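You operate a simulated robot arm through the tools that you are given. There is no shell and no other tool. Be economical: measure what you need, move in short steps, check, and stop when the job is done.

Carry out the task below with a simulated two-armed robot. There is one attempt and no reset: what you move stays moved.

JOB
On the top of foam box two, fold the checked cloth in half and then in half again.

It is judged by the outcome, as a careful person would: the job done as asked, and still so three seconds after it is handed in. It fails if anything else is knocked over, pushed out of place, dropped, spilled or broken. Flat cloth is picked up by pressing the open fingertips on it (5 to 10 N) and closing them slowly along it; thin cloth reads only 2 to 8 mm in the jaws.

ROBOT AND FRAMES
Two 7-joint arms with two-finger parallel grippers on one trunk, on a base that drives. Base frame: it is fixed to the floor where the robot stands at the start and does not move with it; the origin is under the middle of the robot, x ahead of it, y to its left, z up. Lengths are in m, angles in rad, forces in N, time in s.
The left shoulder is at the start at [0.07, 0.163, 1.245], the right one opposite. Places, roughly: top of foam box two [0.6, 0, 1]. Payload 3.43 kg a hand.
The tool frame of a hand sits at the grasp point between the pads (the TCP): z along the fingers, y along the line on which they close. The tips reach 0.034 m beyond it. Largest opening 0.128 m; finger width 0.024, thickness 0.012; the body of the gripper, 0.048 by 0.13 m, starts 0.096 m behind the TCP.
Orientation is that of the tool frame in the base frame, as [roll, pitch, yaw] about the fixed x, y, z axes, in that order (R = Rz(yaw) Ry(pitch) Rx(roll)). With the fingers straight down and closing along the base's y, the tool's x points along the base's -x, its y along +y and its z along -z.

CONTROLS
- The arms move only by the tool step_arm. It takes "left_deltas", "right_deltas" or both (then of equal length, played together; a hand with none holds still); each is text: rows parted by semicolons, each of 7 numbers parted by spaces: the closure, from 0 (fully open) to 1 (shut), then the shift along the base's x, y, z in m, then the turn, a rotation vector about the base's x, y, z in rad. In form: fingers x y z ax ay az; .... A call has 1 to 12 rows; each row shifts and turns the commanded pose from where the row before left it. Rows are played at 5 a second. More than 0.05 m and 0.15 rad between two rows, or a gripper value outside its range, and nothing of the call is played. A pose out of reach is approached as far as the arm can. The call stops where the force on the tool passes 40 N (or 10 N more than at its start, if that is more) or the arm is blocked; 0.2 s more then pass. Each finger travels about 0.153 m/s and halts on what it meets, pressing with about 34 N; the grip force reading is that of the motor and also rises with nothing between the fingers. The clock runs only during rows and for 0.2 s after the last one: add rows that do not move to give the fingers time. The reply holds the time, the measured pose of the TCP, the force on the tool along the base axes, the opening and the grip force, in the units named above and with some noise, and new pictures: "show" is both (left out), scene, wrist or none (wrist: the cameras of the hands that moved).
- Cameras (640 x 400 px; columns grow to the right, rows downward): "scene" is now at [0.1391, 0.003, 1.4773]; the picture's right is [0.06, -1.00, 0.00], its down [-0.54, -0.03, -0.84] and it looks along [0.84, 0.05, -0.54] (base axes); focal length 249 px, centre (320, 200). "left" rides on the left gripper at [0.076, 0.011, -0.16] in its tool frame; the picture's right is [-0.15, 0.99, 0.00], its down [-0.88, -0.13, -0.46] and it looks along [-0.45, -0.07, 0.89] (tool axes); focal length 234 px, centre (320, 200). "right" rides on the right gripper at [0.076, -0.011, -0.16] in its tool frame; the picture's right is [0.15, 0.99, 0.00], its down [-0.88, 0.13, -0.46] and it looks along [-0.45, 0.07, 0.89] (tool axes); focal length 234 px, centre (320, 200). There is no depth. A picture from a camera that has moved, and an enlarged one, comes with that camera's place and axes in the base frame and with its lens.
- lift_body(by): slides the trunk up (or, below 0, down) by that many m; the arms and the scene camera ride with it, the base frame stays. It gives what a move gives, with no picture.
- drive_base(legs): drives the robot by 1 to 6 legs, each [ahead, left, turn to the left] in m, m and rad, along the robot's own axes; the way and the turn of a leg run together, so that a leg with both is an arc; at most 1.5 m and 3.142 rad a leg. The arms and the cameras ride along, it lands a little off, and it stops where it bumps. It gives what a move gives, and a new picture of the scene camera.
- pan_tilt(pan, tilt): turns the head with the scene camera to pan (to the left, within 1.501 rad either way) and tilt (down, from -0.506 to 1.204), counted from straight ahead of the robot. It gives what a move gives, and a new picture of the scene camera.
- close_up(camera, box): a new picture of the part [left, top, right, bottom] of that camera's present view, enlarged. No time passes.
- hand_in(): hands the job in; it is judged then, once.

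Go step by step. Nothing tells you exact positions but the pictures and the camera data: compare them with the known pose of the tool, close in by small moves and look again before you grip or let go. The budget is 120 turns and 260 pictures, counting those below and the enlarged ones. Unless the task says otherwise, let go and move clear before handing in, and close with one line.

The tools are called after "Request:" as a command line: name --argument value ..., lists and objects as JSON in quotes. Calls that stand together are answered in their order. step_arm: Moves the arms, as the interface text tells. Its arguments: {"type":"object","properties":{"left_deltas":{"type":"string"},"right_deltas":{"type":"string"},"show":{"type":"string","enum":["both","scene","wrist","none"]}},"required":[]} The other tools are called the same way: lift_body (by) slides the trunk up or down; drive_base (legs) drives the base; pan_tilt (pan, tilt) turns the head that bears the scene camera; close_up (camera, box) takes an enlarged picture of a part of a camera's view; hand_in () hands the job in.

At the start:

```text
time: 0.0
left_ee_pos: [0.6709, 0.2929, 1.1996]
left_ee_rot: [-3.142, 0.0, -3.141]
left_contact_force: [-0.6, 0.8, 0.1]
left_finger_gap: 0.1281
left_gripper_force: 0.0
right_ee_pos: [0.6511, -0.2999, 1.1592]
right_ee_rot: [-3.14, 0.001, 3.141]
right_contact_force: [0.4, 0.2, 0.1]
right_finger_gap: 0.128
right_gripper_force: 0.1
trunk travel left (down, up): [-0.725, 0.215]
robot x, y, heading: [-0.0002, -0.0028, -0.001]
head pan, tilt: [0.065, 0.569]
```

scene: 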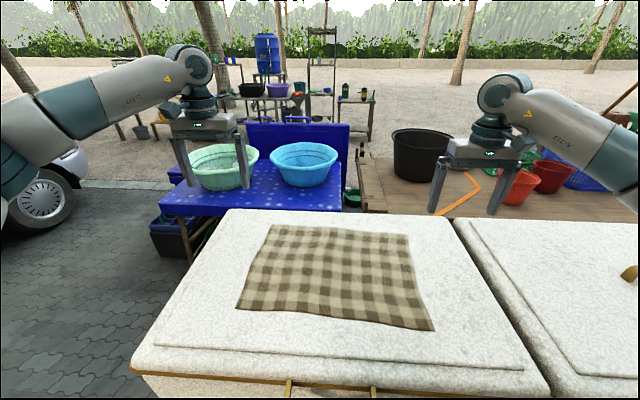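
right: 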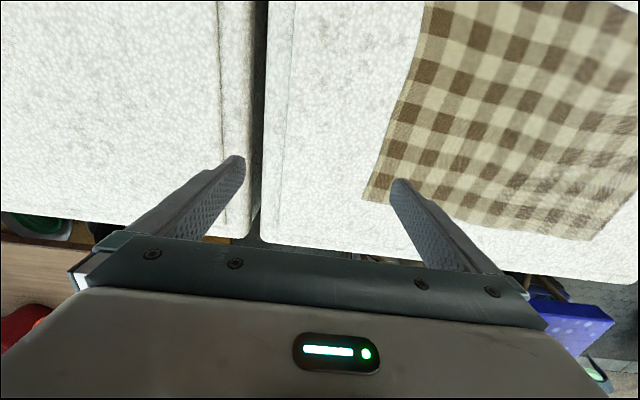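
left: 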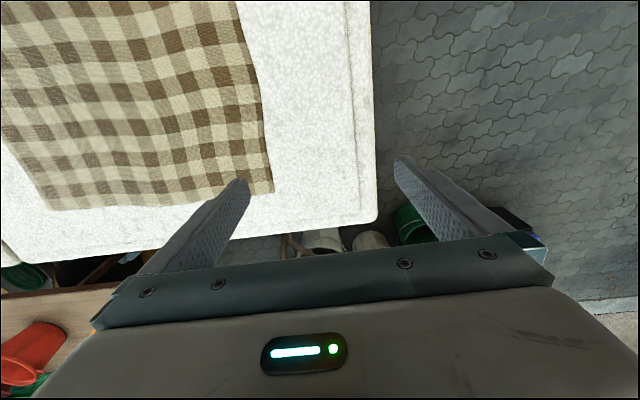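

The checked cloth lies flat on the white box at about z = 0.985, roughly 0.42 m wide (y ±0.21) by 0.30 m deep (x 0.44–0.75). I plan to carry the far edge to the near edge with both hands, so I first bring both hands above the far corners.

Request:
step_arm --left_deltas "0.65 0.016 -0.0345 -0.035 0 0 0;0.65 0.016 -0.0345 -0.035 0 0 0;0.65 0.016 -0.0345 -0.035 0 0 0;0.65 0.016 -0.0345 -0.035 0 0 0;0.65 0 0 0 0 0 0" --right_deltas "0.65 0.016 0.03 -0.025 0 0 0;0.65 0.016 0.03 -0.025 0 0 0;0.65 0.016 0.03 -0.025 0 0 0;0.65 0.016 0.03 -0.025 0 0 0;0.65 0 0 0 0 0 0"

```text
refused: row 1 steps farther than a row can; nothing moved
```

The first row was slightly too long, so I will repeat the move in more rows.

Request:
step_arm --left_deltas "0.65 0.0128 -0.0276 -0.028 0 0 0;0.65 0.0128 -0.0276 -0.028 0 0 0;0.65 0.0128 -0.0276 -0.028 0 0 0;0.65 0.0128 -0.0276 -0.028 0 0 0;0.65 0.0128 -0.0276 -0.028 0 0 0;0.65 0 0 0 0 0 0" --right_deltas "0.65 0.0128 0.024 -0.02 0 0 0;0.65 0.0128 0.024 -0.02 0 0 0;0.65 0.0128 0.024 -0.02 0 0 0;0.65 0.0128 0.024 -0.02 0 0 0;0.65 0.0128 0.024 -0.02 0 0 0;0.65 0 0 0 0 0 0"

```text
time: 1.4
left_ee_pos: [0.7335, 0.1555, 1.0599]
left_ee_rot: [3.141, 0.002, -3.139]
left_contact_force: [-0.8, 0.0, 0.5]
left_finger_gap: 0.0451
left_gripper_force: 0.1
right_ee_pos: [0.7148, -0.1803, 1.0597]
right_ee_rot: [-3.141, 0.004, -3.141]
right_contact_force: [0.0, -0.3, 0.2]
right_finger_gap: 0.0446
right_gripper_force: 0.1
trunk travel left (down, up): [-0.725, 0.215]
robot x, y, heading: [0.0018, -0.0016, -0.004]
head pan, tilt: [0.065, 0.569]
camera scene: at [0.1378, 0.0033, 1.4775], right [0.06, -1.0, 0.0], down [-0.54, -0.03, -0.84], along [0.84, 0.05, -0.54], focal length 249 px, centre (320, 200)
camera right: at [0.6395, -0.1915, 1.2191], right [-0.15, 0.99, 0.0], down [0.88, 0.13, 0.46], along [0.45, 0.07, -0.89], focal length 234 px, centre (320, 200)
camera left: at [0.6562, 0.1668, 1.2183], right [0.15, 0.99, 0.0], down [0.88, -0.13, 0.46], along [0.45, -0.07, -0.89], focal length 234 px, centre (320, 200)
```

scene: 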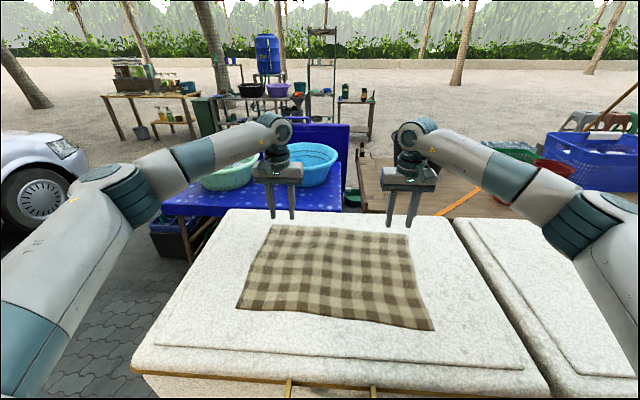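
right: 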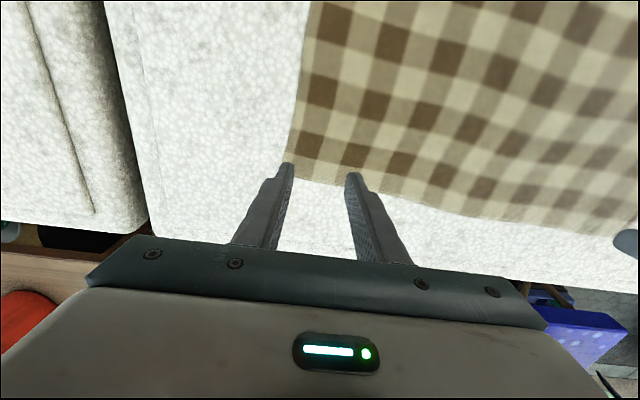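
left: 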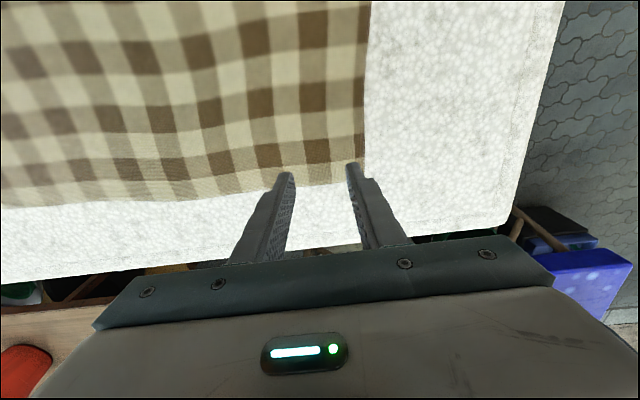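

Corners now read about (0.76, 0.20) and (0.736, −0.21), so both hands stand just inside them. I lower them toward the cloth.

Request:
step_arm --left_deltas "0.65 0.002 0 -0.015 0 0 0;0.65 0.002 0 -0.012 0 0 0;0.65 0.001 0 -0.006 0 0 0;0.65 0 0 0 0 0 0" --right_deltas "0.65 0.002 0 -0.015 0 0 0;0.65 0.002 0 -0.012 0 0 0;0.65 0.001 0 -0.006 0 0 0;0.65 0 0 0 0 0 0" --show "wrist"

```text
time: 2.4
left_ee_pos: [0.7381, 0.1553, 1.0249]
left_ee_rot: [3.142, -0.001, -3.139]
left_contact_force: [0.0, 0.2, -0.4]
left_finger_gap: 0.0448
left_gripper_force: 0.0
right_ee_pos: [0.7221, -0.1824, 1.0253]
right_ee_rot: [3.141, -0.001, 3.141]
right_contact_force: [0.1, -0.3, 0.4]
right_finger_gap: 0.0451
right_gripper_force: 0.0
trunk travel left (down, up): [-0.725, 0.215]
robot x, y, heading: [0.0004, 0.0037, 0.003]
head pan, tilt: [0.065, 0.569]
camera right: at [0.6462, -0.1922, 1.185], right [-0.15, 0.99, 0.0], down [0.88, 0.13, 0.46], along [0.45, 0.07, -0.89], focal length 234 px, centre (320, 200)
camera left: at [0.6625, 0.1663, 1.1843], right [0.15, 0.99, 0.0], down [0.88, -0.13, 0.46], along [0.45, -0.07, -0.89], focal length 234 px, centre (320, 200)
```

right: 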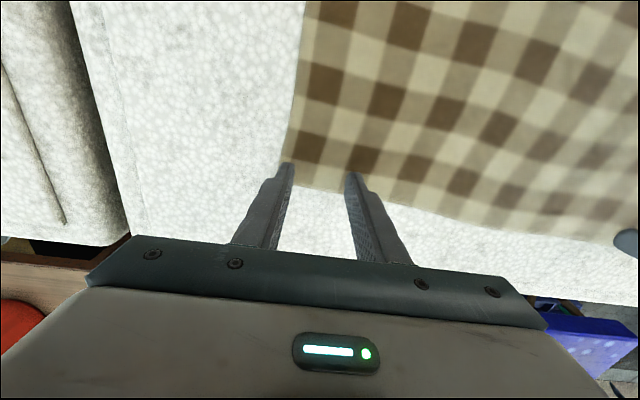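
left: 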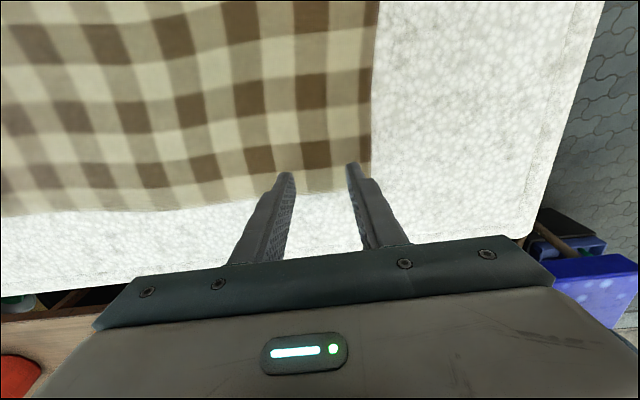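

Fingertips are about 5 mm above the cloth. I nudge the right hand a little inward and continue down by small steps until contact.

Request:
step_arm --left_deltas "0.65 0 0 -0.003 0 0 0;0.65 0 0 -0.003 0 0 0;0.65 0 0 -0.002 0 0 0;0.65 0 0 0 0 0 0" --right_deltas "0.65 -0.004 0.008 -0.003 0 0 0;0.65 0 0 -0.003 0 0 0;0.65 0 0 -0.002 0 0 0;0.65 0 0 0 0 0 0" --show "none"

```text
time: 3.4
left_ee_pos: [0.738, 0.1562, 1.0183]
left_ee_rot: [-3.141, 0.0, -3.141]
left_contact_force: [0.0, 0.5, -0.4]
left_finger_gap: 0.0448
left_gripper_force: 0.1
right_ee_pos: [0.7168, -0.1729, 1.0185]
right_ee_rot: [3.141, 0.0, 3.141]
right_contact_force: [-0.2, -1.3, 0.9]
right_finger_gap: 0.0447
right_gripper_force: 0.0
trunk travel left (down, up): [-0.725, 0.215]
robot x, y, heading: [-0.0013, -0.0008, 0.005]
head pan, tilt: [0.065, 0.569]
```

Request:
step_arm --left_deltas "0.65 0 0 -0.002 0 0 0;0.65 0 0 -0.001 0 0 0;0.65 0 0 0 0 0 0" --right_deltas "0.65 0 0 -0.002 0 0 0;0.65 0 0 -0.001 0 0 0;0.65 0 0 0 0 0 0" --show "wrist"

```text
time: 4.2
left_ee_pos: [0.737, 0.1548, 1.0175]
left_ee_rot: [-3.14, 0.002, -3.141]
left_contact_force: [1.3, -0.6, 6.4]
left_finger_gap: 0.0447
left_gripper_force: 0.2
right_ee_pos: [0.7154, -0.1722, 1.0176]
right_ee_rot: [3.139, 0.003, 3.141]
right_contact_force: [3.8, -1.4, 16.3]
right_finger_gap: 0.045
right_gripper_force: 0.1
trunk travel left (down, up): [-0.725, 0.215]
robot x, y, heading: [-0.0019, -0.0022, -0.002]
head pan, tilt: [0.065, 0.569]
camera right: at [0.6399, -0.1834, 1.1763], right [-0.15, 0.99, 0.0], down [0.88, 0.13, 0.46], along [0.45, 0.07, -0.89], focal length 234 px, centre (320, 200)
camera left: at [0.6603, 0.1669, 1.1759], right [0.15, 0.99, 0.0], down [0.88, -0.13, 0.46], along [0.45, -0.07, -0.89], focal length 234 px, centre (320, 200)
```

right: 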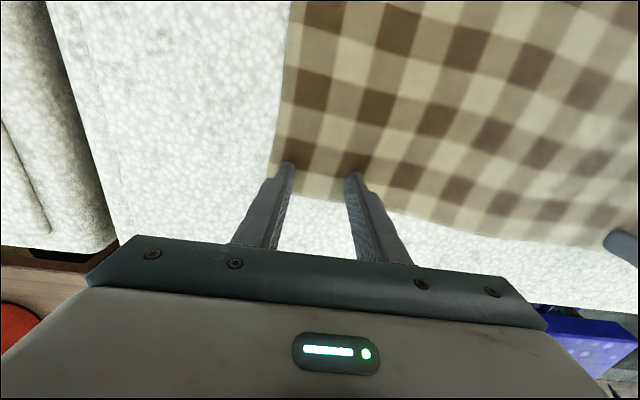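
left: 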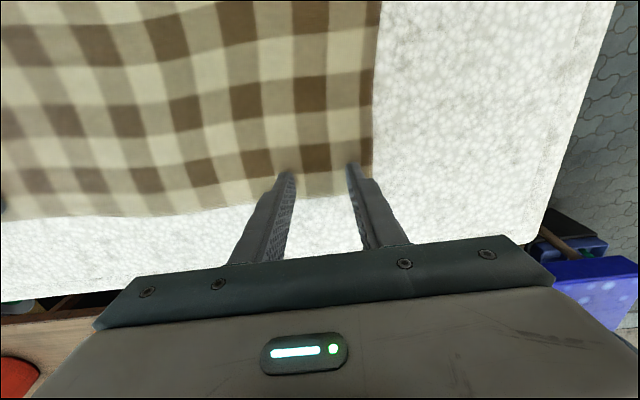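

Both hands touch (left 6 N, right 16 N). I ease the right hand slightly and close both slowly along the cloth.

Request:
step_arm --left_deltas "0.65 0 0 -0.0002 0 0 0;0.69 0 0 0 0 0 0;0.73 0 0 0 0 0 0;0.77 0 0 0 0 0 0;0.81 0 0 0 0 0 0;0.85 0 0 0 0 0 0;0.89 0 0 0 0 0 0;0.93 0 0 0 0 0 0;0.97 0 0 0 0 0 0;1 0 0 0 0 0 0;1 0 0 0 0 0 0" --right_deltas "0.65 0 0 0.0007 0 0 0;0.69 0 0 0 0 0 0;0.73 0 0 0 0 0 0;0.77 0 0 0 0 0 0;0.81 0 0 0 0 0 0;0.85 0 0 0 0 0 0;0.89 0 0 0 0 0 0;0.93 0 0 0 0 0 0;0.97 0 0 0 0 0 0;1 0 0 0 0 0 0;1 0 0 0 0 0 0"

```text
time: 6.6
left_ee_pos: [0.7366, 0.1559, 1.0175]
left_ee_rot: [-3.141, 0.002, -3.138]
left_contact_force: [0.0, -0.4, 6.4]
left_finger_gap: 0.0
left_gripper_force: 33.2
right_ee_pos: [0.7144, -0.1716, 1.0171]
right_ee_rot: [3.141, 0.005, 3.142]
right_contact_force: [-1.2, 0.7, 17.4]
right_finger_gap: 0.0
right_gripper_force: 33.0
trunk travel left (down, up): [-0.725, 0.215]
robot x, y, heading: [-0.0015, -0.0018, -0.003]
head pan, tilt: [0.065, 0.569]
camera scene: at [0.1357, 0.0035, 1.4777], right [0.06, -1.0, 0.0], down [-0.54, -0.03, -0.84], along [0.84, 0.05, -0.54], focal length 249 px, centre (320, 200)
camera right: at [0.6385, -0.1831, 1.1764], right [-0.15, 0.99, 0.0], down [0.88, 0.13, 0.46], along [0.45, 0.07, -0.89], focal length 234 px, centre (320, 200)
camera left: at [0.659, 0.1673, 1.1759], right [0.15, 0.99, 0.0], down [0.88, -0.13, 0.46], along [0.45, -0.07, -0.89], focal length 234 px, centre (320, 200)
```

scene: 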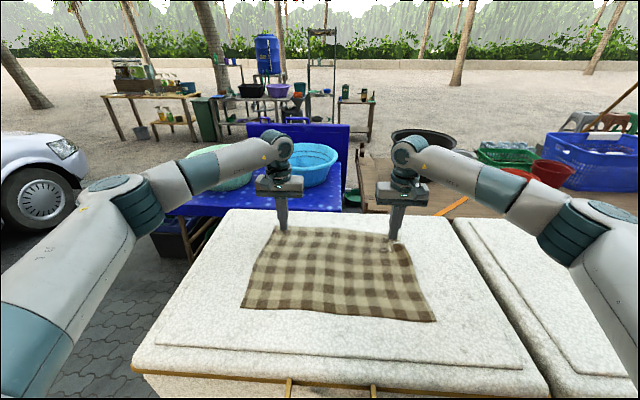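
right: 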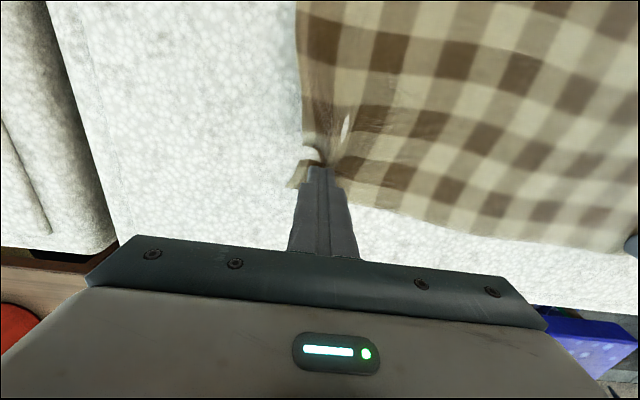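
left: 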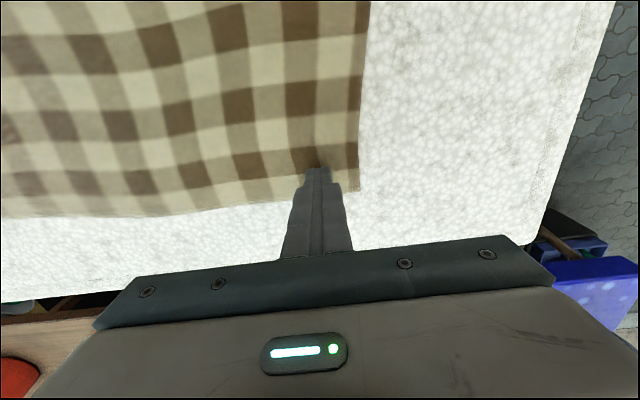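

The fingers read 0 mm, so the left hand has likely nothing; the right bunched some cloth. I look closer.

Request:
close_up --camera "right" --box '[260, 100, 400, 220]'

Request:
close_up --camera "left" --box '[250, 110, 390, 230]'

```text
3.33 times, centred on (330, 160) of right
camera zoom: at [0.6385, -0.1831, 1.1764], right [-0.15, 0.99, 0.0], down [0.88, 0.13, 0.46], along [0.45, 0.07, -0.89], focal length 781 px, centre (287, 333)
```

zoom: 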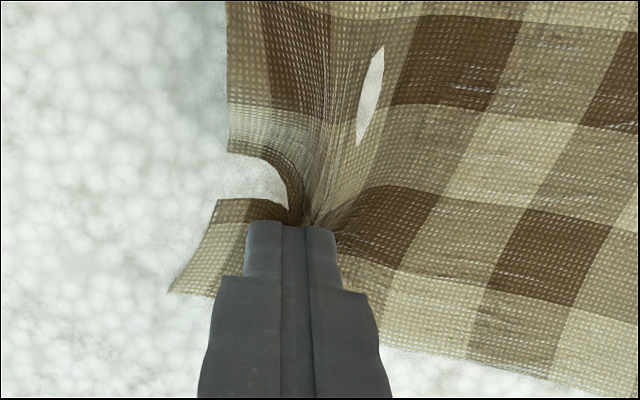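

```text
3.33 times, centred on (320, 170) of left
camera zoom: at [0.659, 0.1673, 1.1759], right [0.15, 0.99, 0.0], down [0.88, -0.13, 0.46], along [0.45, -0.07, -0.89], focal length 781 px, centre (320, 300)
```

zoom: 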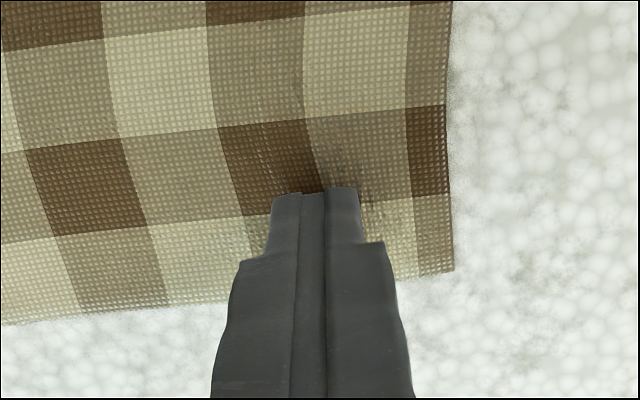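

The right hand clearly has a gathered pleat; the left seems empty. I lift both by 3 cm to see what is held.

Request:
step_arm --left_deltas "1 0 0 0.01 0 0 0;1 0 0 0.01 0 0 0;1 0 0 0.01 0 0 0;1 0 0 0 0 0 0" --right_deltas "1 0 0 0.01 0 0 0;1 0 0 0.01 0 0 0;1 0 0 0.01 0 0 0;1 0 0 0 0 0 0" --show "wrist"

```text
time: 7.6
left_ee_pos: [0.7379, 0.155, 1.0426]
left_ee_rot: [3.141, -0.002, -3.14]
left_contact_force: [0.2, 0.7, 0.0]
left_finger_gap: 0.0001
left_gripper_force: 32.9
right_ee_pos: [0.7169, -0.1733, 1.0433]
right_ee_rot: [3.141, 0.001, 3.141]
right_contact_force: [0.0, 0.0, -0.1]
right_finger_gap: 0.0
right_gripper_force: 32.8
trunk travel left (down, up): [-0.725, 0.215]
robot x, y, heading: [-0.0012, 0.0013, -0.001]
head pan, tilt: [0.065, 0.569]
camera right: at [0.6412, -0.1834, 1.2035], right [-0.15, 0.99, 0.0], down [0.88, 0.13, 0.46], along [0.45, 0.07, -0.89], focal length 234 px, centre (320, 200)
camera left: at [0.6624, 0.1668, 1.2026], right [0.15, 0.99, 0.0], down [0.88, -0.13, 0.45], along [0.45, -0.07, -0.89], focal length 234 px, centre (320, 200)
```

right: 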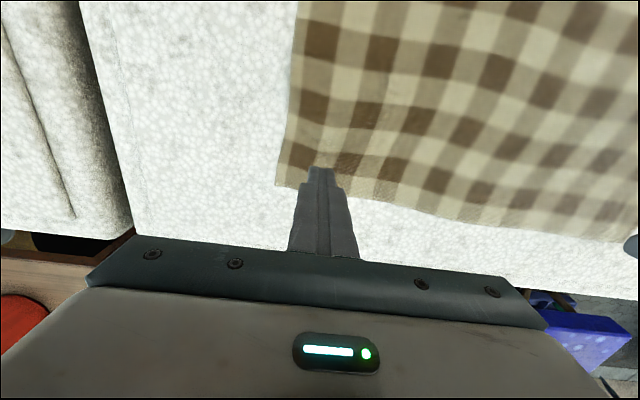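
left: 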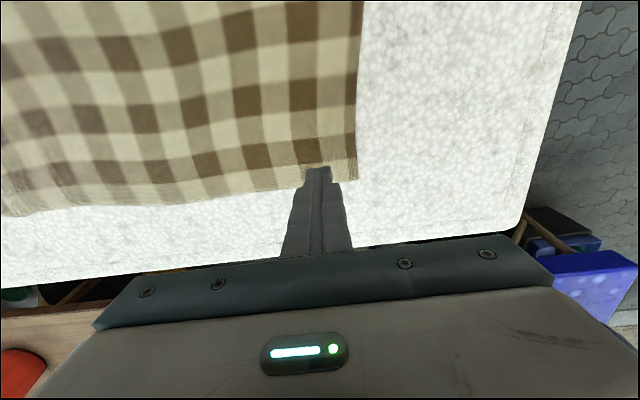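

Neither pleat was held. I'll retry with a wider opening, about 10 N of press and slower closing, so a taller pleat rises between the fingers.

Request:
step_arm --left_deltas "0.45 0 -0.008 0 0 0 0;0.45 0 0 0 0 0 0;0.45 0 0 -0.012 0 0 0;0.45 0 0 -0.01 0 0 0;0.45 0 0 -0.004 0 0 0;0.45 0 0 -0.001 0 0 0;0.45 0 0 -0.001 0 0 0;0.45 0 0 0 0 0 0" --right_deltas "0.45 0 0.01 0 0 0 0;0.45 0 0 0 0 0 0;0.45 0 0 -0.012 0 0 0;0.45 0 0 -0.01 0 0 0;0.45 0 0 -0.004 0 0 0;0.45 0 0 -0.001 0 0 0;0.45 0 0 -0.0007 0 0 0;0.45 0 0 0 0 0 0" --show "wrist"

```text
time: 9.4
left_ee_pos: [0.7375, 0.1482, 1.0176]
left_ee_rot: [3.141, 0.001, -3.139]
left_contact_force: [0.2, -1.1, 3.9]
left_finger_gap: 0.0708
left_gripper_force: 0.0
right_ee_pos: [0.7164, -0.1621, 1.0186]
right_ee_rot: [-3.141, -0.003, -3.141]
right_contact_force: [-1.1, -0.2, 1.3]
right_finger_gap: 0.0707
right_gripper_force: 0.0
trunk travel left (down, up): [-0.725, 0.215]
robot x, y, heading: [0.0, -0.0001, -0.0]
head pan, tilt: [0.065, 0.569]
camera right: at [0.6408, -0.1734, 1.1771], right [-0.15, 0.99, 0.0], down [0.88, 0.13, 0.46], along [0.45, 0.07, -0.89], focal length 234 px, centre (320, 200)
camera left: at [0.6621, 0.1587, 1.1762], right [0.15, 0.99, 0.0], down [0.88, -0.13, 0.46], along [0.45, -0.07, -0.89], focal length 234 px, centre (320, 200)
```

right: 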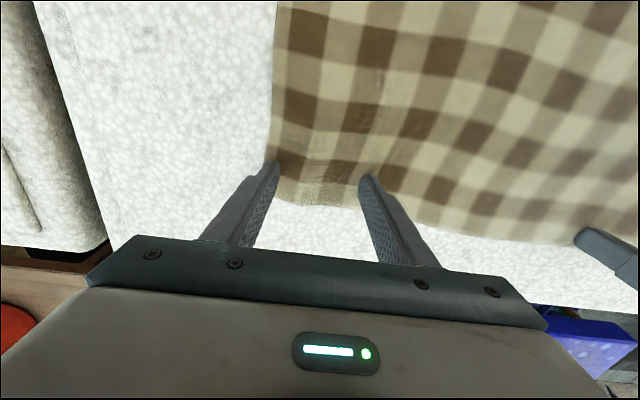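
left: 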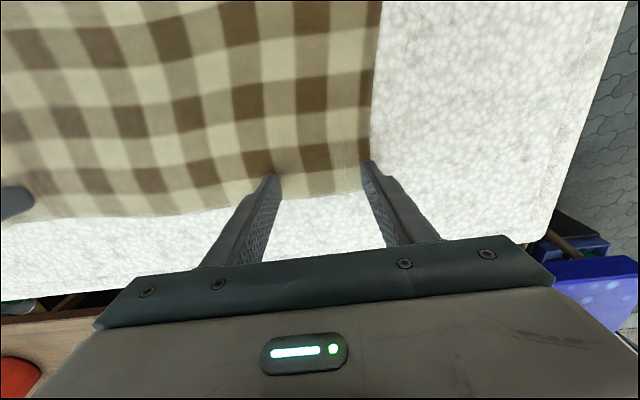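

Contact is light and the outer fingers are near the cloth's side edges. I hop 7 mm inward and press to about 10 N, then close slowly.

Request:
step_arm --left_deltas "0.45 0 0 0.005 0 0 0;0.45 0 -0.008 0 0 0 0;0.45 0 0 -0.005 0 0 0;0.45 0 0 -0.0008 0 0 0;0.45 0 0 0 0 0 0" --right_deltas "0.45 0 0 0.005 0 0 0;0.45 0 0.008 0 0 0 0;0.45 0 0 -0.005 0 0 0;0.45 0 0 -0.0012 0 0 0;0.45 0 0 0 0 0 0" --show "none"

```text
time: 10.6
left_ee_pos: [0.7397, 0.1404, 1.018]
left_ee_rot: [-3.141, 0.003, -3.14]
left_contact_force: [1.8, 0.1, 2.8]
left_finger_gap: 0.0707
left_gripper_force: 0.2
right_ee_pos: [0.7164, -0.1549, 1.0167]
right_ee_rot: [-3.141, 0.001, -3.141]
right_contact_force: [1.0, 1.2, 4.4]
right_finger_gap: 0.0704
right_gripper_force: 0.1
trunk travel left (down, up): [-0.725, 0.215]
robot x, y, heading: [0.0015, 0.0009, -0.001]
head pan, tilt: [0.065, 0.569]
```

Request:
step_arm --left_deltas "0.45 0 0 -0.001 0 0 0;0.45 0 0 0 0 0 0" --right_deltas "0.45 0 0 -0.0007 0 0 0;0.45 0 0 0 0 0 0" --show "none"

```text
time: 11.2
left_ee_pos: [0.7375, 0.1408, 1.0165]
left_ee_rot: [-3.141, 0.001, -3.141]
left_contact_force: [1.7, -0.6, 9.4]
left_finger_gap: 0.0706
left_gripper_force: 0.1
right_ee_pos: [0.7158, -0.1553, 1.0177]
right_ee_rot: [-3.141, 0.001, 3.141]
right_contact_force: [2.4, 0.9, 9.1]
right_finger_gap: 0.0703
right_gripper_force: 0.0
trunk travel left (down, up): [-0.725, 0.215]
robot x, y, heading: [0.0003, 0.0002, -0.002]
head pan, tilt: [0.065, 0.569]
```

Both press at about 9 N, as wanted. Closing slowly now, part way first.

Request:
step_arm --left_deltas "0.48 0 0 0 0 0 0;0.51 0 0 0 0 0 0;0.54 0 0 0 0 0 0;0.57 0 0 0 0 0 0;0.6 0 0 0 0 0 0;0.63 0 0 0 0 0 0;0.66 0 0 0 0 0 0;0.69 0 0 0 0 0 0;0.72 0 0 0 0 0 0;0.75 0 0 0 0 0 0;0.78 0 0 0 0 0 0" --right_deltas "0.48 0 0 0 0 0 0;0.51 0 0 0 0 0 0;0.54 0 0 0 0 0 0;0.57 0 0 0 0 0 0;0.6 0 0 0 0 0 0;0.63 0 0 0 0 0 0;0.66 0 0 0 0 0 0;0.69 0 0 0 0 0 0;0.72 0 0 0 0 0 0;0.75 0 0 0 0 0 0;0.78 0 0 0 0 0 0" --show "wrist"

```text
time: 13.6
left_ee_pos: [0.7369, 0.1404, 1.0178]
left_ee_rot: [-3.141, 0.002, -3.139]
left_contact_force: [-0.2, -0.6, 10.7]
left_finger_gap: 0.0269
left_gripper_force: 0.1
right_ee_pos: [0.7134, -0.1539, 1.017]
right_ee_rot: [-3.141, 0.002, 3.141]
right_contact_force: [-0.5, -0.3, 9.4]
right_finger_gap: 0.0272
right_gripper_force: 0.2
trunk travel left (down, up): [-0.725, 0.215]
robot x, y, heading: [-0.0019, -0.0034, 0.002]
head pan, tilt: [0.065, 0.569]
camera right: at [0.6389, -0.1653, 1.1765], right [-0.15, 0.99, 0.0], down [0.88, 0.13, 0.46], along [0.45, 0.07, -0.89], focal length 234 px, centre (320, 200)
camera left: at [0.6601, 0.1511, 1.1758], right [0.15, 0.99, 0.0], down [0.88, -0.13, 0.46], along [0.45, -0.07, -0.89], focal length 234 px, centre (320, 200)
```

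right: 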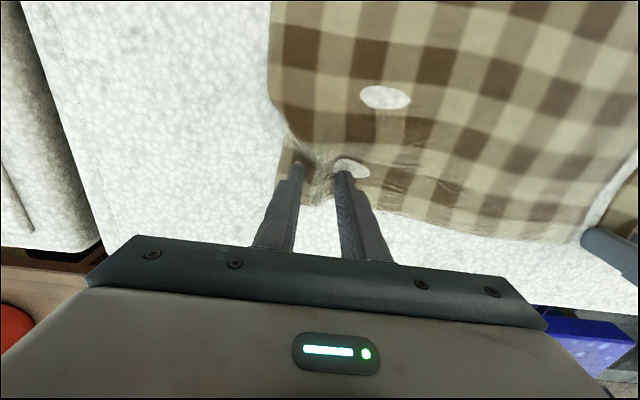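
left: 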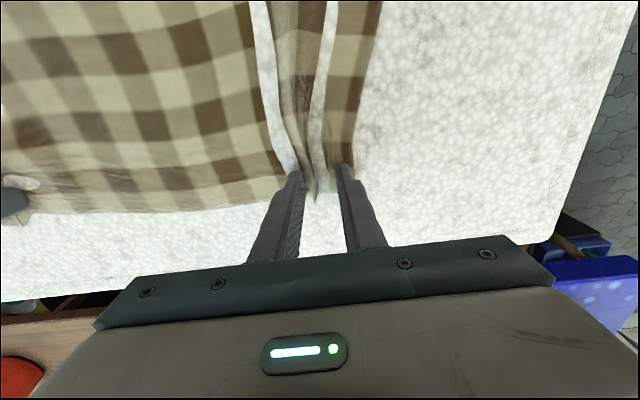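

The left has a clear pleat between its fingers, the right a smaller one. I close the rest of the way.

Request:
step_arm --left_deltas "0.81 0 0 0 0 0 0;0.84 0 0 0 0 0 0;0.87 0 0 0 0 0 0;0.9 0 0 0 0 0 0;0.93 0 0 0 0 0 0;0.96 0 0 0 0 0 0;1 0 0 0 0 0 0;1 0 0 0 0 0 0;1 0 0 0 0 0 0" --right_deltas "0.81 0 0 0 0 0 0;0.84 0 0 0 0 0 0;0.87 0 0 0 0 0 0;0.9 0 0 0 0 0 0;0.93 0 0 0 0 0 0;0.96 0 0 0 0 0 0;1 0 0 0 0 0 0;1 0 0 0 0 0 0;1 0 0 0 0 0 0" --show "wrist"

```text
time: 15.6
left_ee_pos: [0.7371, 0.1383, 1.0171]
left_ee_rot: [-3.137, 0.002, 3.138]
left_contact_force: [-2.7, -30.2, 11.3]
left_finger_gap: 0.0036
left_gripper_force: 34.0
right_ee_pos: [0.7157, -0.1535, 1.0169]
right_ee_rot: [3.138, 0.004, -3.14]
right_contact_force: [1.2, 29.1, 8.3]
right_finger_gap: 0.0024
right_gripper_force: 34.0
trunk travel left (down, up): [-0.725, 0.215]
robot x, y, heading: [0.0023, 0.0002, 0.005]
head pan, tilt: [0.065, 0.569]
camera right: at [0.6387, -0.1643, 1.1766], right [-0.15, 0.99, 0.0], down [0.88, 0.13, 0.46], along [0.45, 0.07, -0.89], focal length 234 px, centre (320, 200)
camera left: at [0.6599, 0.1497, 1.1759], right [0.15, 0.99, 0.0], down [0.88, -0.13, 0.46], along [0.45, -0.07, -0.89], focal length 234 px, centre (320, 200)
```

right: 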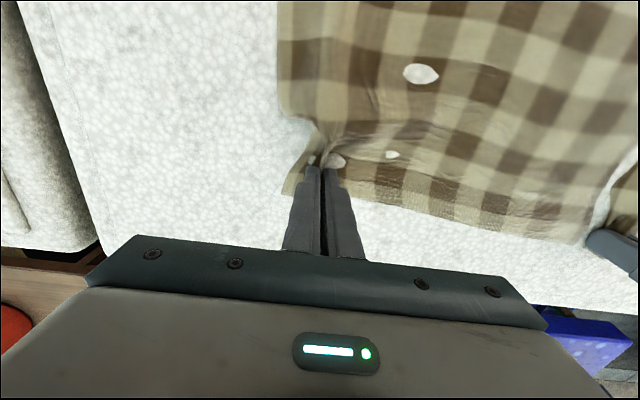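
left: 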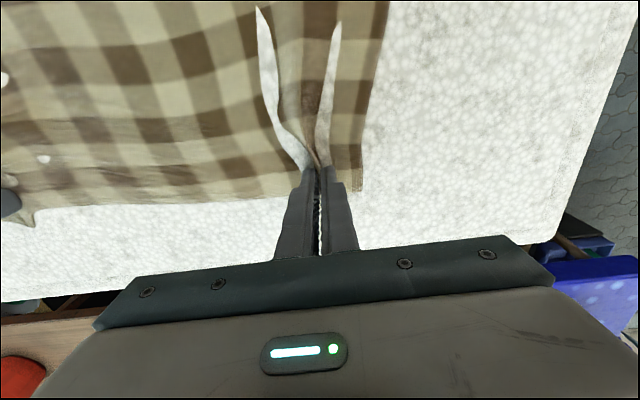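

Both hands hold cloth (3.6 and 2.4 mm) with tension between them. I lift gently while moving the hands slightly together.

Request:
step_arm --left_deltas "1 0 -0.006 0.003 0 0 0;1 0 -0.004 0.01 0 0 0;1 -0.01 0 0.015 0 0 0;1 -0.01 0 0.015 0 0 0;1 0 0 0 0 0 0" --right_deltas "1 0 0.006 0.003 0 0 0;1 0 0.004 0.01 0 0 0;1 -0.01 0 0.015 0 0 0;1 -0.01 0 0.015 0 0 0;1 0 0 0 0 0 0"

```text
time: 16.8
left_ee_pos: [0.7178, 0.1305, 1.0583]
left_ee_rot: [3.141, 0.0, -3.141]
left_contact_force: [-0.1, -1.0, 0.1]
left_finger_gap: 0.0028
left_gripper_force: 34.2
right_ee_pos: [0.6969, -0.1453, 1.0582]
right_ee_rot: [-3.142, -0.002, 3.14]
right_contact_force: [-0.1, 0.9, 0.0]
right_finger_gap: 0.0022
right_gripper_force: 33.8
trunk travel left (down, up): [-0.725, 0.215]
robot x, y, heading: [0.0009, -0.0008, -0.003]
head pan, tilt: [0.065, 0.569]
camera scene: at [0.1399, 0.003, 1.4772], right [0.06, -1.0, 0.0], down [-0.54, -0.03, -0.84], along [0.84, 0.05, -0.54], focal length 249 px, centre (320, 200)
camera right: at [0.6218, -0.1549, 1.218], right [-0.15, 0.99, 0.0], down [0.88, 0.13, 0.45], along [0.45, 0.07, -0.89], focal length 234 px, centre (320, 200)
camera left: at [0.6419, 0.1407, 1.2174], right [0.14, 0.99, 0.0], down [0.88, -0.13, 0.46], along [0.45, -0.07, -0.89], focal length 234 px, centre (320, 200)
```

scene: 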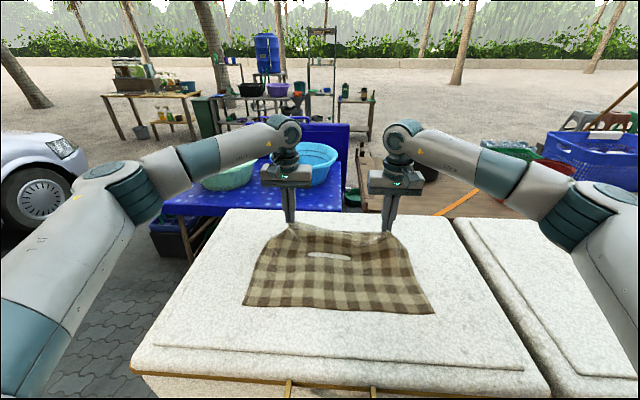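
right: 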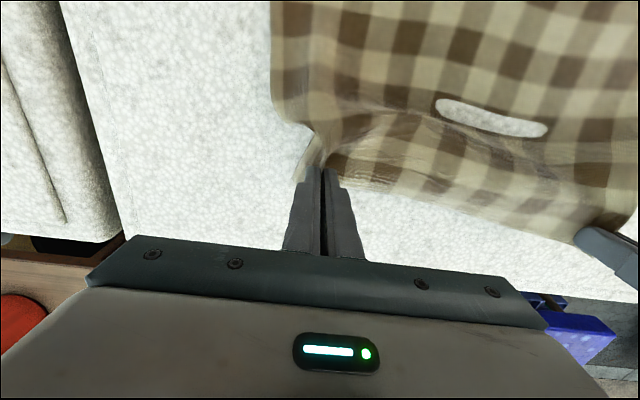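
left: 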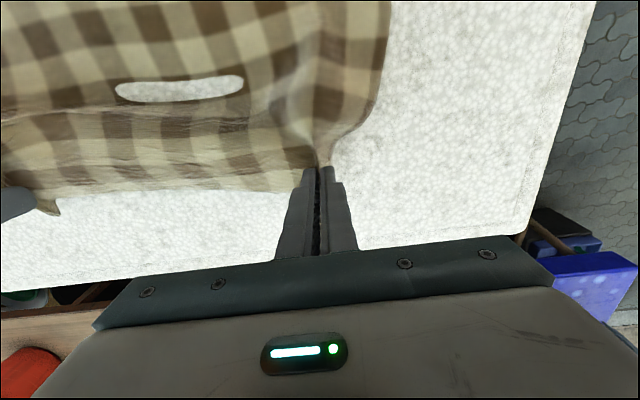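

The far edge is lifted in both hands. I now carry it in an arc over the middle toward the near edge, tilting the fingertips toward me so the edge turns over.

Request:
step_arm --left_deltas "1 -0.01 0 0.03 0 0 0;1 -0.02 0 0.03 0 0.1 0;1 -0.03 0 0.02 0 0.1 0;1 -0.035 0 0.01 0 0.1 0;1 -0.035 0 0 0 0.1 0;1 -0.035 0 -0.01 0 0.1 0;1 -0.03 0 -0.02 0 0.1 0;1 -0.02 0 -0.02 0 0 0;1 0 0 0 0 0 0" --right_deltas "1 -0.01 0 0.03 0 0 0;1 -0.02 0 0.03 0 0.1 0;1 -0.03 0 0.02 0 0.1 0;1 -0.035 0 0.01 0 0.1 0;1 -0.035 0 0 0 0.1 0;1 -0.035 0 -0.01 0 0.1 0;1 -0.03 0 -0.02 0 0.1 0;1 -0.02 0 -0.02 0 0 0;1 0 0 0 0 0 0"

```text
time: 18.8
left_ee_pos: [0.5028, 0.1286, 1.0975]
left_ee_rot: [3.14, -0.601, -3.14]
left_contact_force: [-0.2, -0.3, 1.0]
left_finger_gap: 0.0027
left_gripper_force: 34.2
right_ee_pos: [0.4799, -0.144, 1.0986]
right_ee_rot: [3.141, -0.6, -3.141]
right_contact_force: [-0.2, 0.5, 0.1]
right_finger_gap: 0.0021
right_gripper_force: 33.9
trunk travel left (down, up): [-0.725, 0.215]
robot x, y, heading: [-0.002, 0.0017, -0.001]
head pan, tilt: [0.065, 0.569]
camera scene: at [0.1391, 0.0028, 1.4773], right [0.06, -1.0, 0.0], down [-0.54, -0.03, -0.84], along [0.84, 0.05, -0.54], focal length 249 px, centre (320, 200)
camera right: at [0.5074, -0.1541, 1.2724], right [-0.12, 0.99, 0.08], down [0.98, 0.13, -0.12], along [-0.13, 0.07, -0.99], focal length 234 px, centre (320, 200)
camera left: at [0.5296, 0.14, 1.2706], right [0.12, 0.99, -0.08], down [0.98, -0.13, -0.12], along [-0.13, -0.07, -0.99], focal length 234 px, centre (320, 200)
```

scene: 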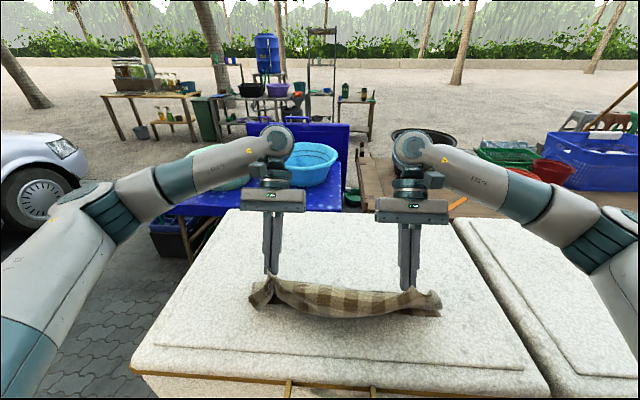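
right: 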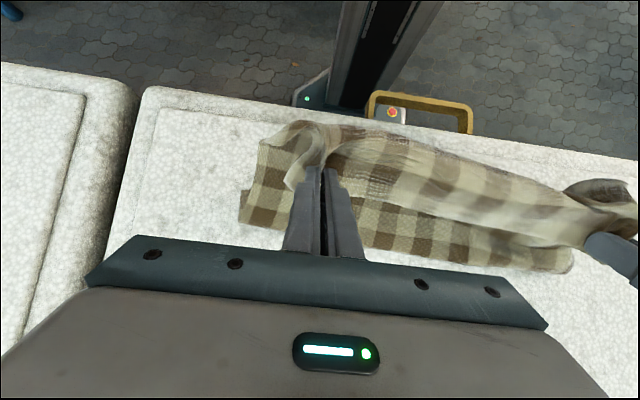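
left: 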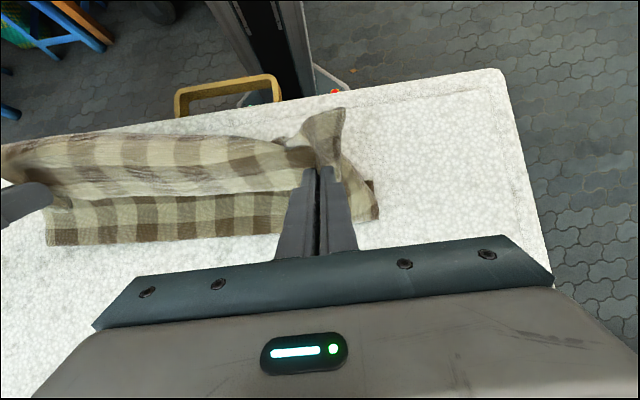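

The cloth hangs folded over, but it is still moving and I can't yet tell where the bottom layer's near edge lies. I look closer.

Request:
close_up --camera "scene" --box '[220, 230, 460, 380]'

Request:
close_up --camera "left" --box '[0, 80, 400, 330]'

```text
2.67 times, centred on (340, 305) of scene
camera zoom: at [0.1391, 0.0028, 1.4773], right [0.06, -1.0, 0.0], down [-0.54, -0.03, -0.84], along [0.84, 0.05, -0.54], focal length 664 px, centre (267, -80)
```

zoom: 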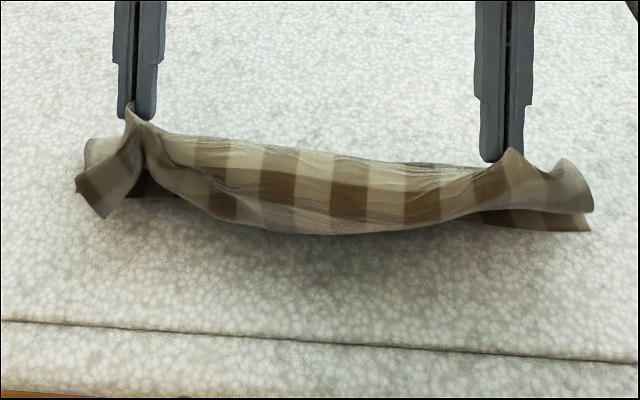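

```text
1.60 times, centred on (200, 205) of left
camera zoom: at [0.5296, 0.14, 1.2706], right [0.12, 0.99, -0.08], down [0.98, -0.13, -0.12], along [-0.13, -0.07, -0.99], focal length 375 px, centre (512, 192)
```

zoom: 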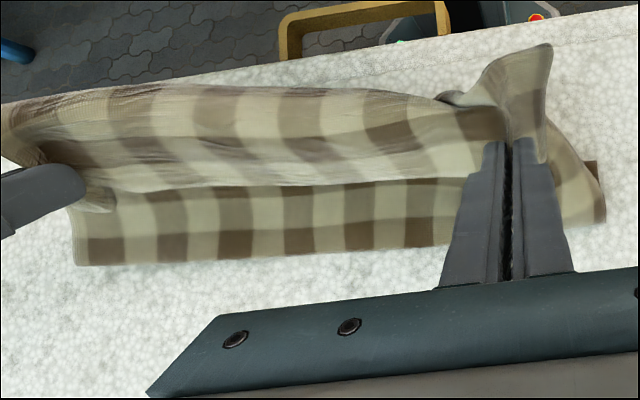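

I read it now: the held edge still points away from me and the body hangs on my side of the fingers. It is better to lift the cloth free, let it hang, and lay it down again with its bottom edge far and the crease near me.

Request:
step_arm --left_deltas "1 0.01 0 0.025 0 -0.1 0;1 0.01 0 0.025 0 -0.1 0;1 0.01 0 0.025 0 -0.1 0;1 0.01 0 0.025 0 -0.1 0;1 0.01 0 0.025 0 -0.1 0;1 0.01 0 0.025 0 -0.1 0;1 0.01 0 0.025 0 0 0;1 0.01 0 0.025 0 0 0;1 0 0 0 0 0 0;1 0 0 0 0 0 0;1 0 0 0 0 0 0" --right_deltas "1 0.01 0 0.025 0 -0.1 0;1 0.01 0 0.025 0 -0.1 0;1 0.01 0 0.025 0 -0.1 0;1 0.01 0 0.025 0 -0.1 0;1 0.01 0 0.025 0 -0.1 0;1 0.01 0 0.025 0 -0.1 0;1 0.01 0 0.025 0 0 0;1 0.01 0 0.025 0 0 0;1 0 0 0 0 0 0;1 0 0 0 0 0 0;1 0 0 0 0 0 0"

```text
time: 21.2
left_ee_pos: [0.5813, 0.1282, 1.2975]
left_ee_rot: [-3.141, -0.001, -3.141]
left_contact_force: [0.0, -1.1, 0.2]
left_finger_gap: 0.0028
left_gripper_force: 34.2
right_ee_pos: [0.5616, -0.1438, 1.3006]
right_ee_rot: [3.141, 0.001, -3.14]
right_contact_force: [-0.8, 0.9, 0.3]
right_finger_gap: 0.0022
right_gripper_force: 33.8
trunk travel left (down, up): [-0.725, 0.215]
robot x, y, heading: [0.0006, 0.0026, 0.001]
head pan, tilt: [0.065, 0.569]
camera scene: at [0.1387, 0.003, 1.4774], right [0.06, -1.0, 0.0], down [-0.54, -0.03, -0.84], along [0.84, 0.05, -0.54], focal length 249 px, centre (320, 200)
camera right: at [0.4858, -0.1546, 1.4584], right [-0.15, 0.99, 0.0], down [0.88, 0.13, 0.46], along [0.45, 0.07, -0.89], focal length 234 px, centre (320, 200)
camera left: at [0.5049, 0.1405, 1.4568], right [0.15, 0.99, 0.0], down [0.88, -0.13, 0.46], along [0.45, -0.07, -0.89], focal length 234 px, centre (320, 200)
```

scene: 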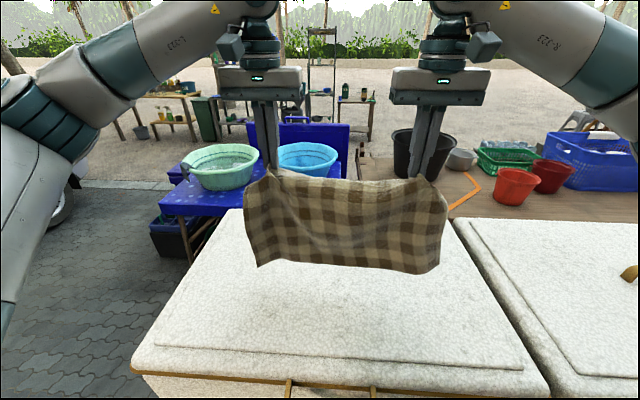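
right: 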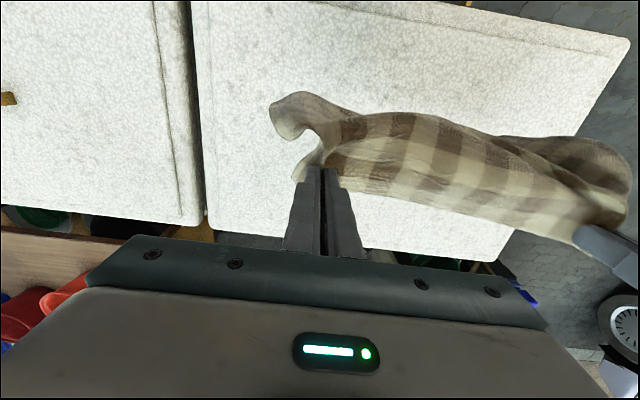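
left: 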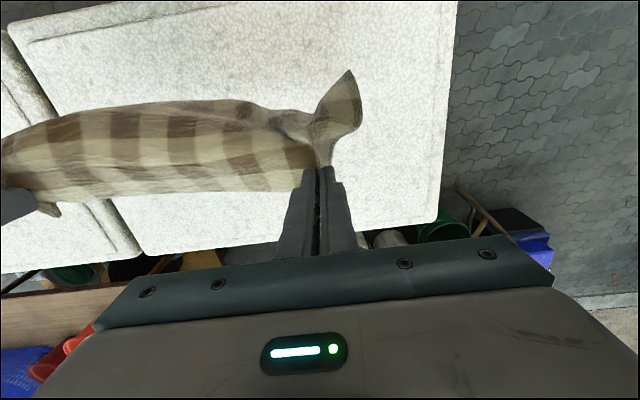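

The cloth hangs cleanly, with its bottom edge at about z = 1.02. I move it ahead to above x ≈ 0.69 and let it settle.

Request:
step_arm --left_deltas "1 0.018 0 0 0 0 0;1 0.018 0 0 0 0 0;1 0.018 0 0 0 0 0;1 0.018 0 0 0 0 0;1 0.018 0 0 0 0 0;1 0.018 0 0 0 0 0;1 0 0 0 0 0 0;1 0 0 -0.01 0 0 0;1 0 0 -0.01 0 0 0;1 0 0 0 0 0 0;1 0 0 0 0 0 0" --right_deltas "1 0.018 0 0 0 0 0;1 0.018 0 0 0 0 0;1 0.018 0 0 0 0 0;1 0.018 0 0 0 0 0;1 0.018 0 0 0 0 0;1 0.018 0 0 0 0 0;1 0 0 0 0 0 0;1 0 0 -0.01 0 0 0;1 0 0 -0.01 0 0 0;1 0 0 0 0 0 0;1 0 0 0 0 0 0"

```text
time: 23.6
left_ee_pos: [0.6919, 0.1295, 1.2773]
left_ee_rot: [-3.14, 0.001, -3.14]
left_contact_force: [-0.9, -0.3, -0.6]
left_finger_gap: 0.0027
left_gripper_force: 34.5
right_ee_pos: [0.6701, -0.145, 1.2774]
right_ee_rot: [3.141, -0.001, -3.142]
right_contact_force: [0.7, 0.7, 0.0]
right_finger_gap: 0.0021
right_gripper_force: 34.1
trunk travel left (down, up): [-0.725, 0.215]
robot x, y, heading: [0.0008, 0.0011, 0.001]
head pan, tilt: [0.065, 0.569]
camera scene: at [0.1394, 0.003, 1.4773], right [0.06, -1.0, 0.0], down [-0.54, -0.03, -0.84], along [0.84, 0.05, -0.54], focal length 249 px, centre (320, 200)
camera right: at [0.5949, -0.1551, 1.437], right [-0.15, 0.99, 0.0], down [0.88, 0.13, 0.46], along [0.45, 0.07, -0.89], focal length 234 px, centre (320, 200)
camera left: at [0.6161, 0.1408, 1.4367], right [0.15, 0.99, 0.0], down [0.88, -0.13, 0.46], along [0.45, -0.07, -0.89], focal length 234 px, centre (320, 200)
```

scene: 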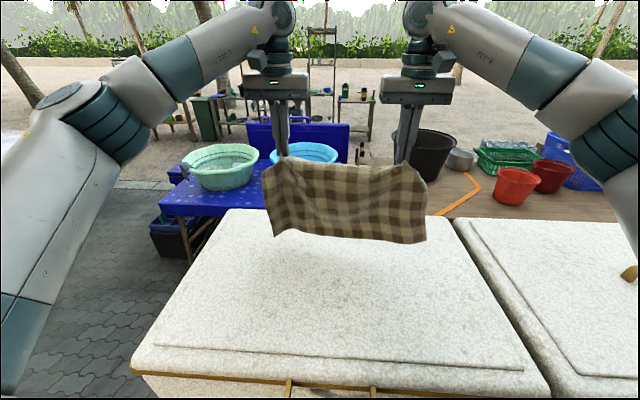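
right: 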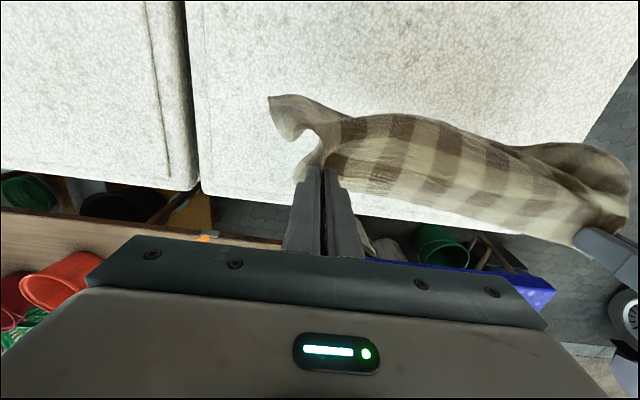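
left: 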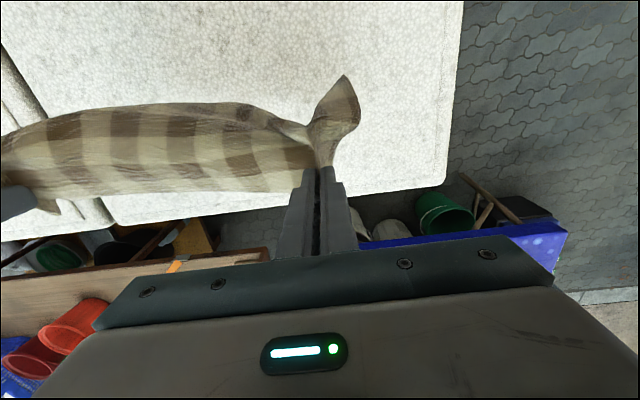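

Bottom edge is just about touching the box at x ≈ 0.67. I lay the lower half down by moving the hands toward me while lowering.

Request:
step_arm --left_deltas "1 0 0 -0.012 0 0 0;1 -0.012 0 -0.012 0 0 0;1 -0.013 0 -0.012 0 0 0;1 -0.013 0 -0.012 0 0 0;1 -0.013 0 -0.012 0 0 0;1 -0.013 0 -0.012 0 0 0;1 -0.013 0 -0.012 0 0 0;1 -0.013 0 -0.012 0 0 0;1 -0.013 0 -0.012 0 0 0;1 -0.013 0 -0.012 0 0 0;1 -0.013 0 -0.012 0 0 0;1 0 0 0 0 0 0" --right_deltas "1 0 0 -0.012 0 0 0;1 -0.012 0 -0.012 0 0 0;1 -0.013 0 -0.012 0 0 0;1 -0.013 0 -0.012 0 0 0;1 -0.013 0 -0.012 0 0 0;1 -0.013 0 -0.012 0 0 0;1 -0.013 0 -0.012 0 0 0;1 -0.013 0 -0.012 0 0 0;1 -0.013 0 -0.012 0 0 0;1 -0.013 0 -0.012 0 0 0;1 -0.013 0 -0.012 0 0 0;1 0 0 0 0 0 0"

```text
time: 26.2
left_ee_pos: [0.562, 0.1281, 1.1459]
left_ee_rot: [3.142, 0.001, -3.141]
left_contact_force: [-0.5, -0.8, -0.4]
left_finger_gap: 0.0024
left_gripper_force: 34.2
right_ee_pos: [0.5407, -0.1447, 1.1466]
right_ee_rot: [3.141, 0.0, 3.14]
right_contact_force: [-0.6, 1.2, -0.6]
right_finger_gap: 0.0022
right_gripper_force: 33.8
trunk travel left (down, up): [-0.725, 0.215]
robot x, y, heading: [-0.0001, -0.0007, -0.002]
head pan, tilt: [0.065, 0.569]
camera scene: at [0.1393, 0.0031, 1.4773], right [0.06, -1.0, 0.0], down [-0.54, -0.03, -0.84], along [0.84, 0.05, -0.54], focal length 249 px, centre (320, 200)
camera right: at [0.4646, -0.1557, 1.3058], right [-0.15, 0.99, 0.0], down [0.88, 0.13, 0.46], along [0.45, 0.07, -0.89], focal length 234 px, centre (320, 200)
camera left: at [0.4853, 0.1404, 1.3048], right [0.15, 0.99, 0.0], down [0.88, -0.13, 0.46], along [0.45, -0.07, -0.89], focal length 234 px, centre (320, 200)
```

scene: 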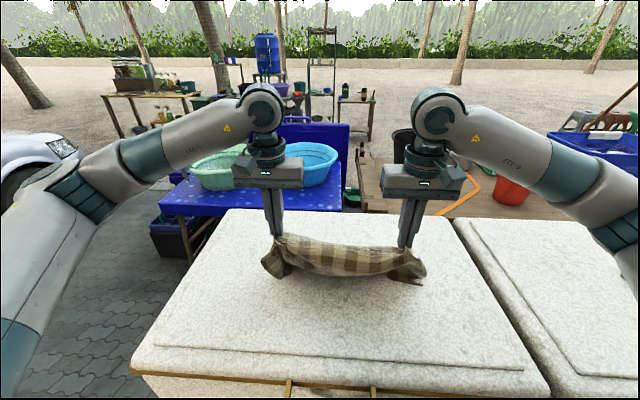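
right: 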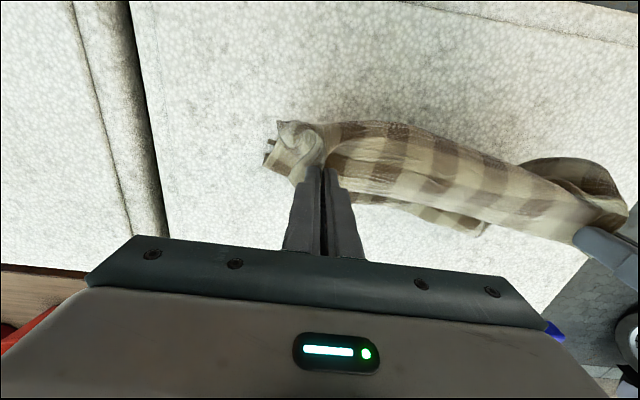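
left: 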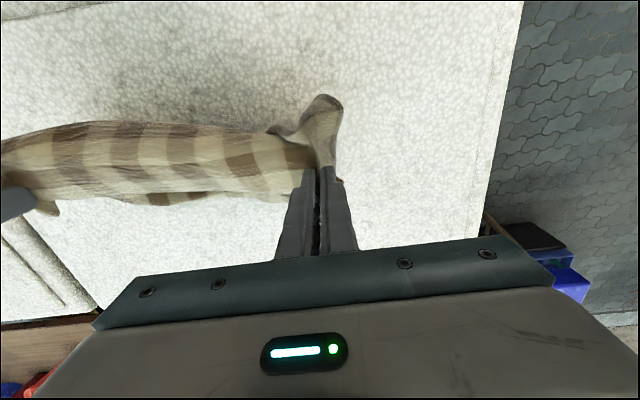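

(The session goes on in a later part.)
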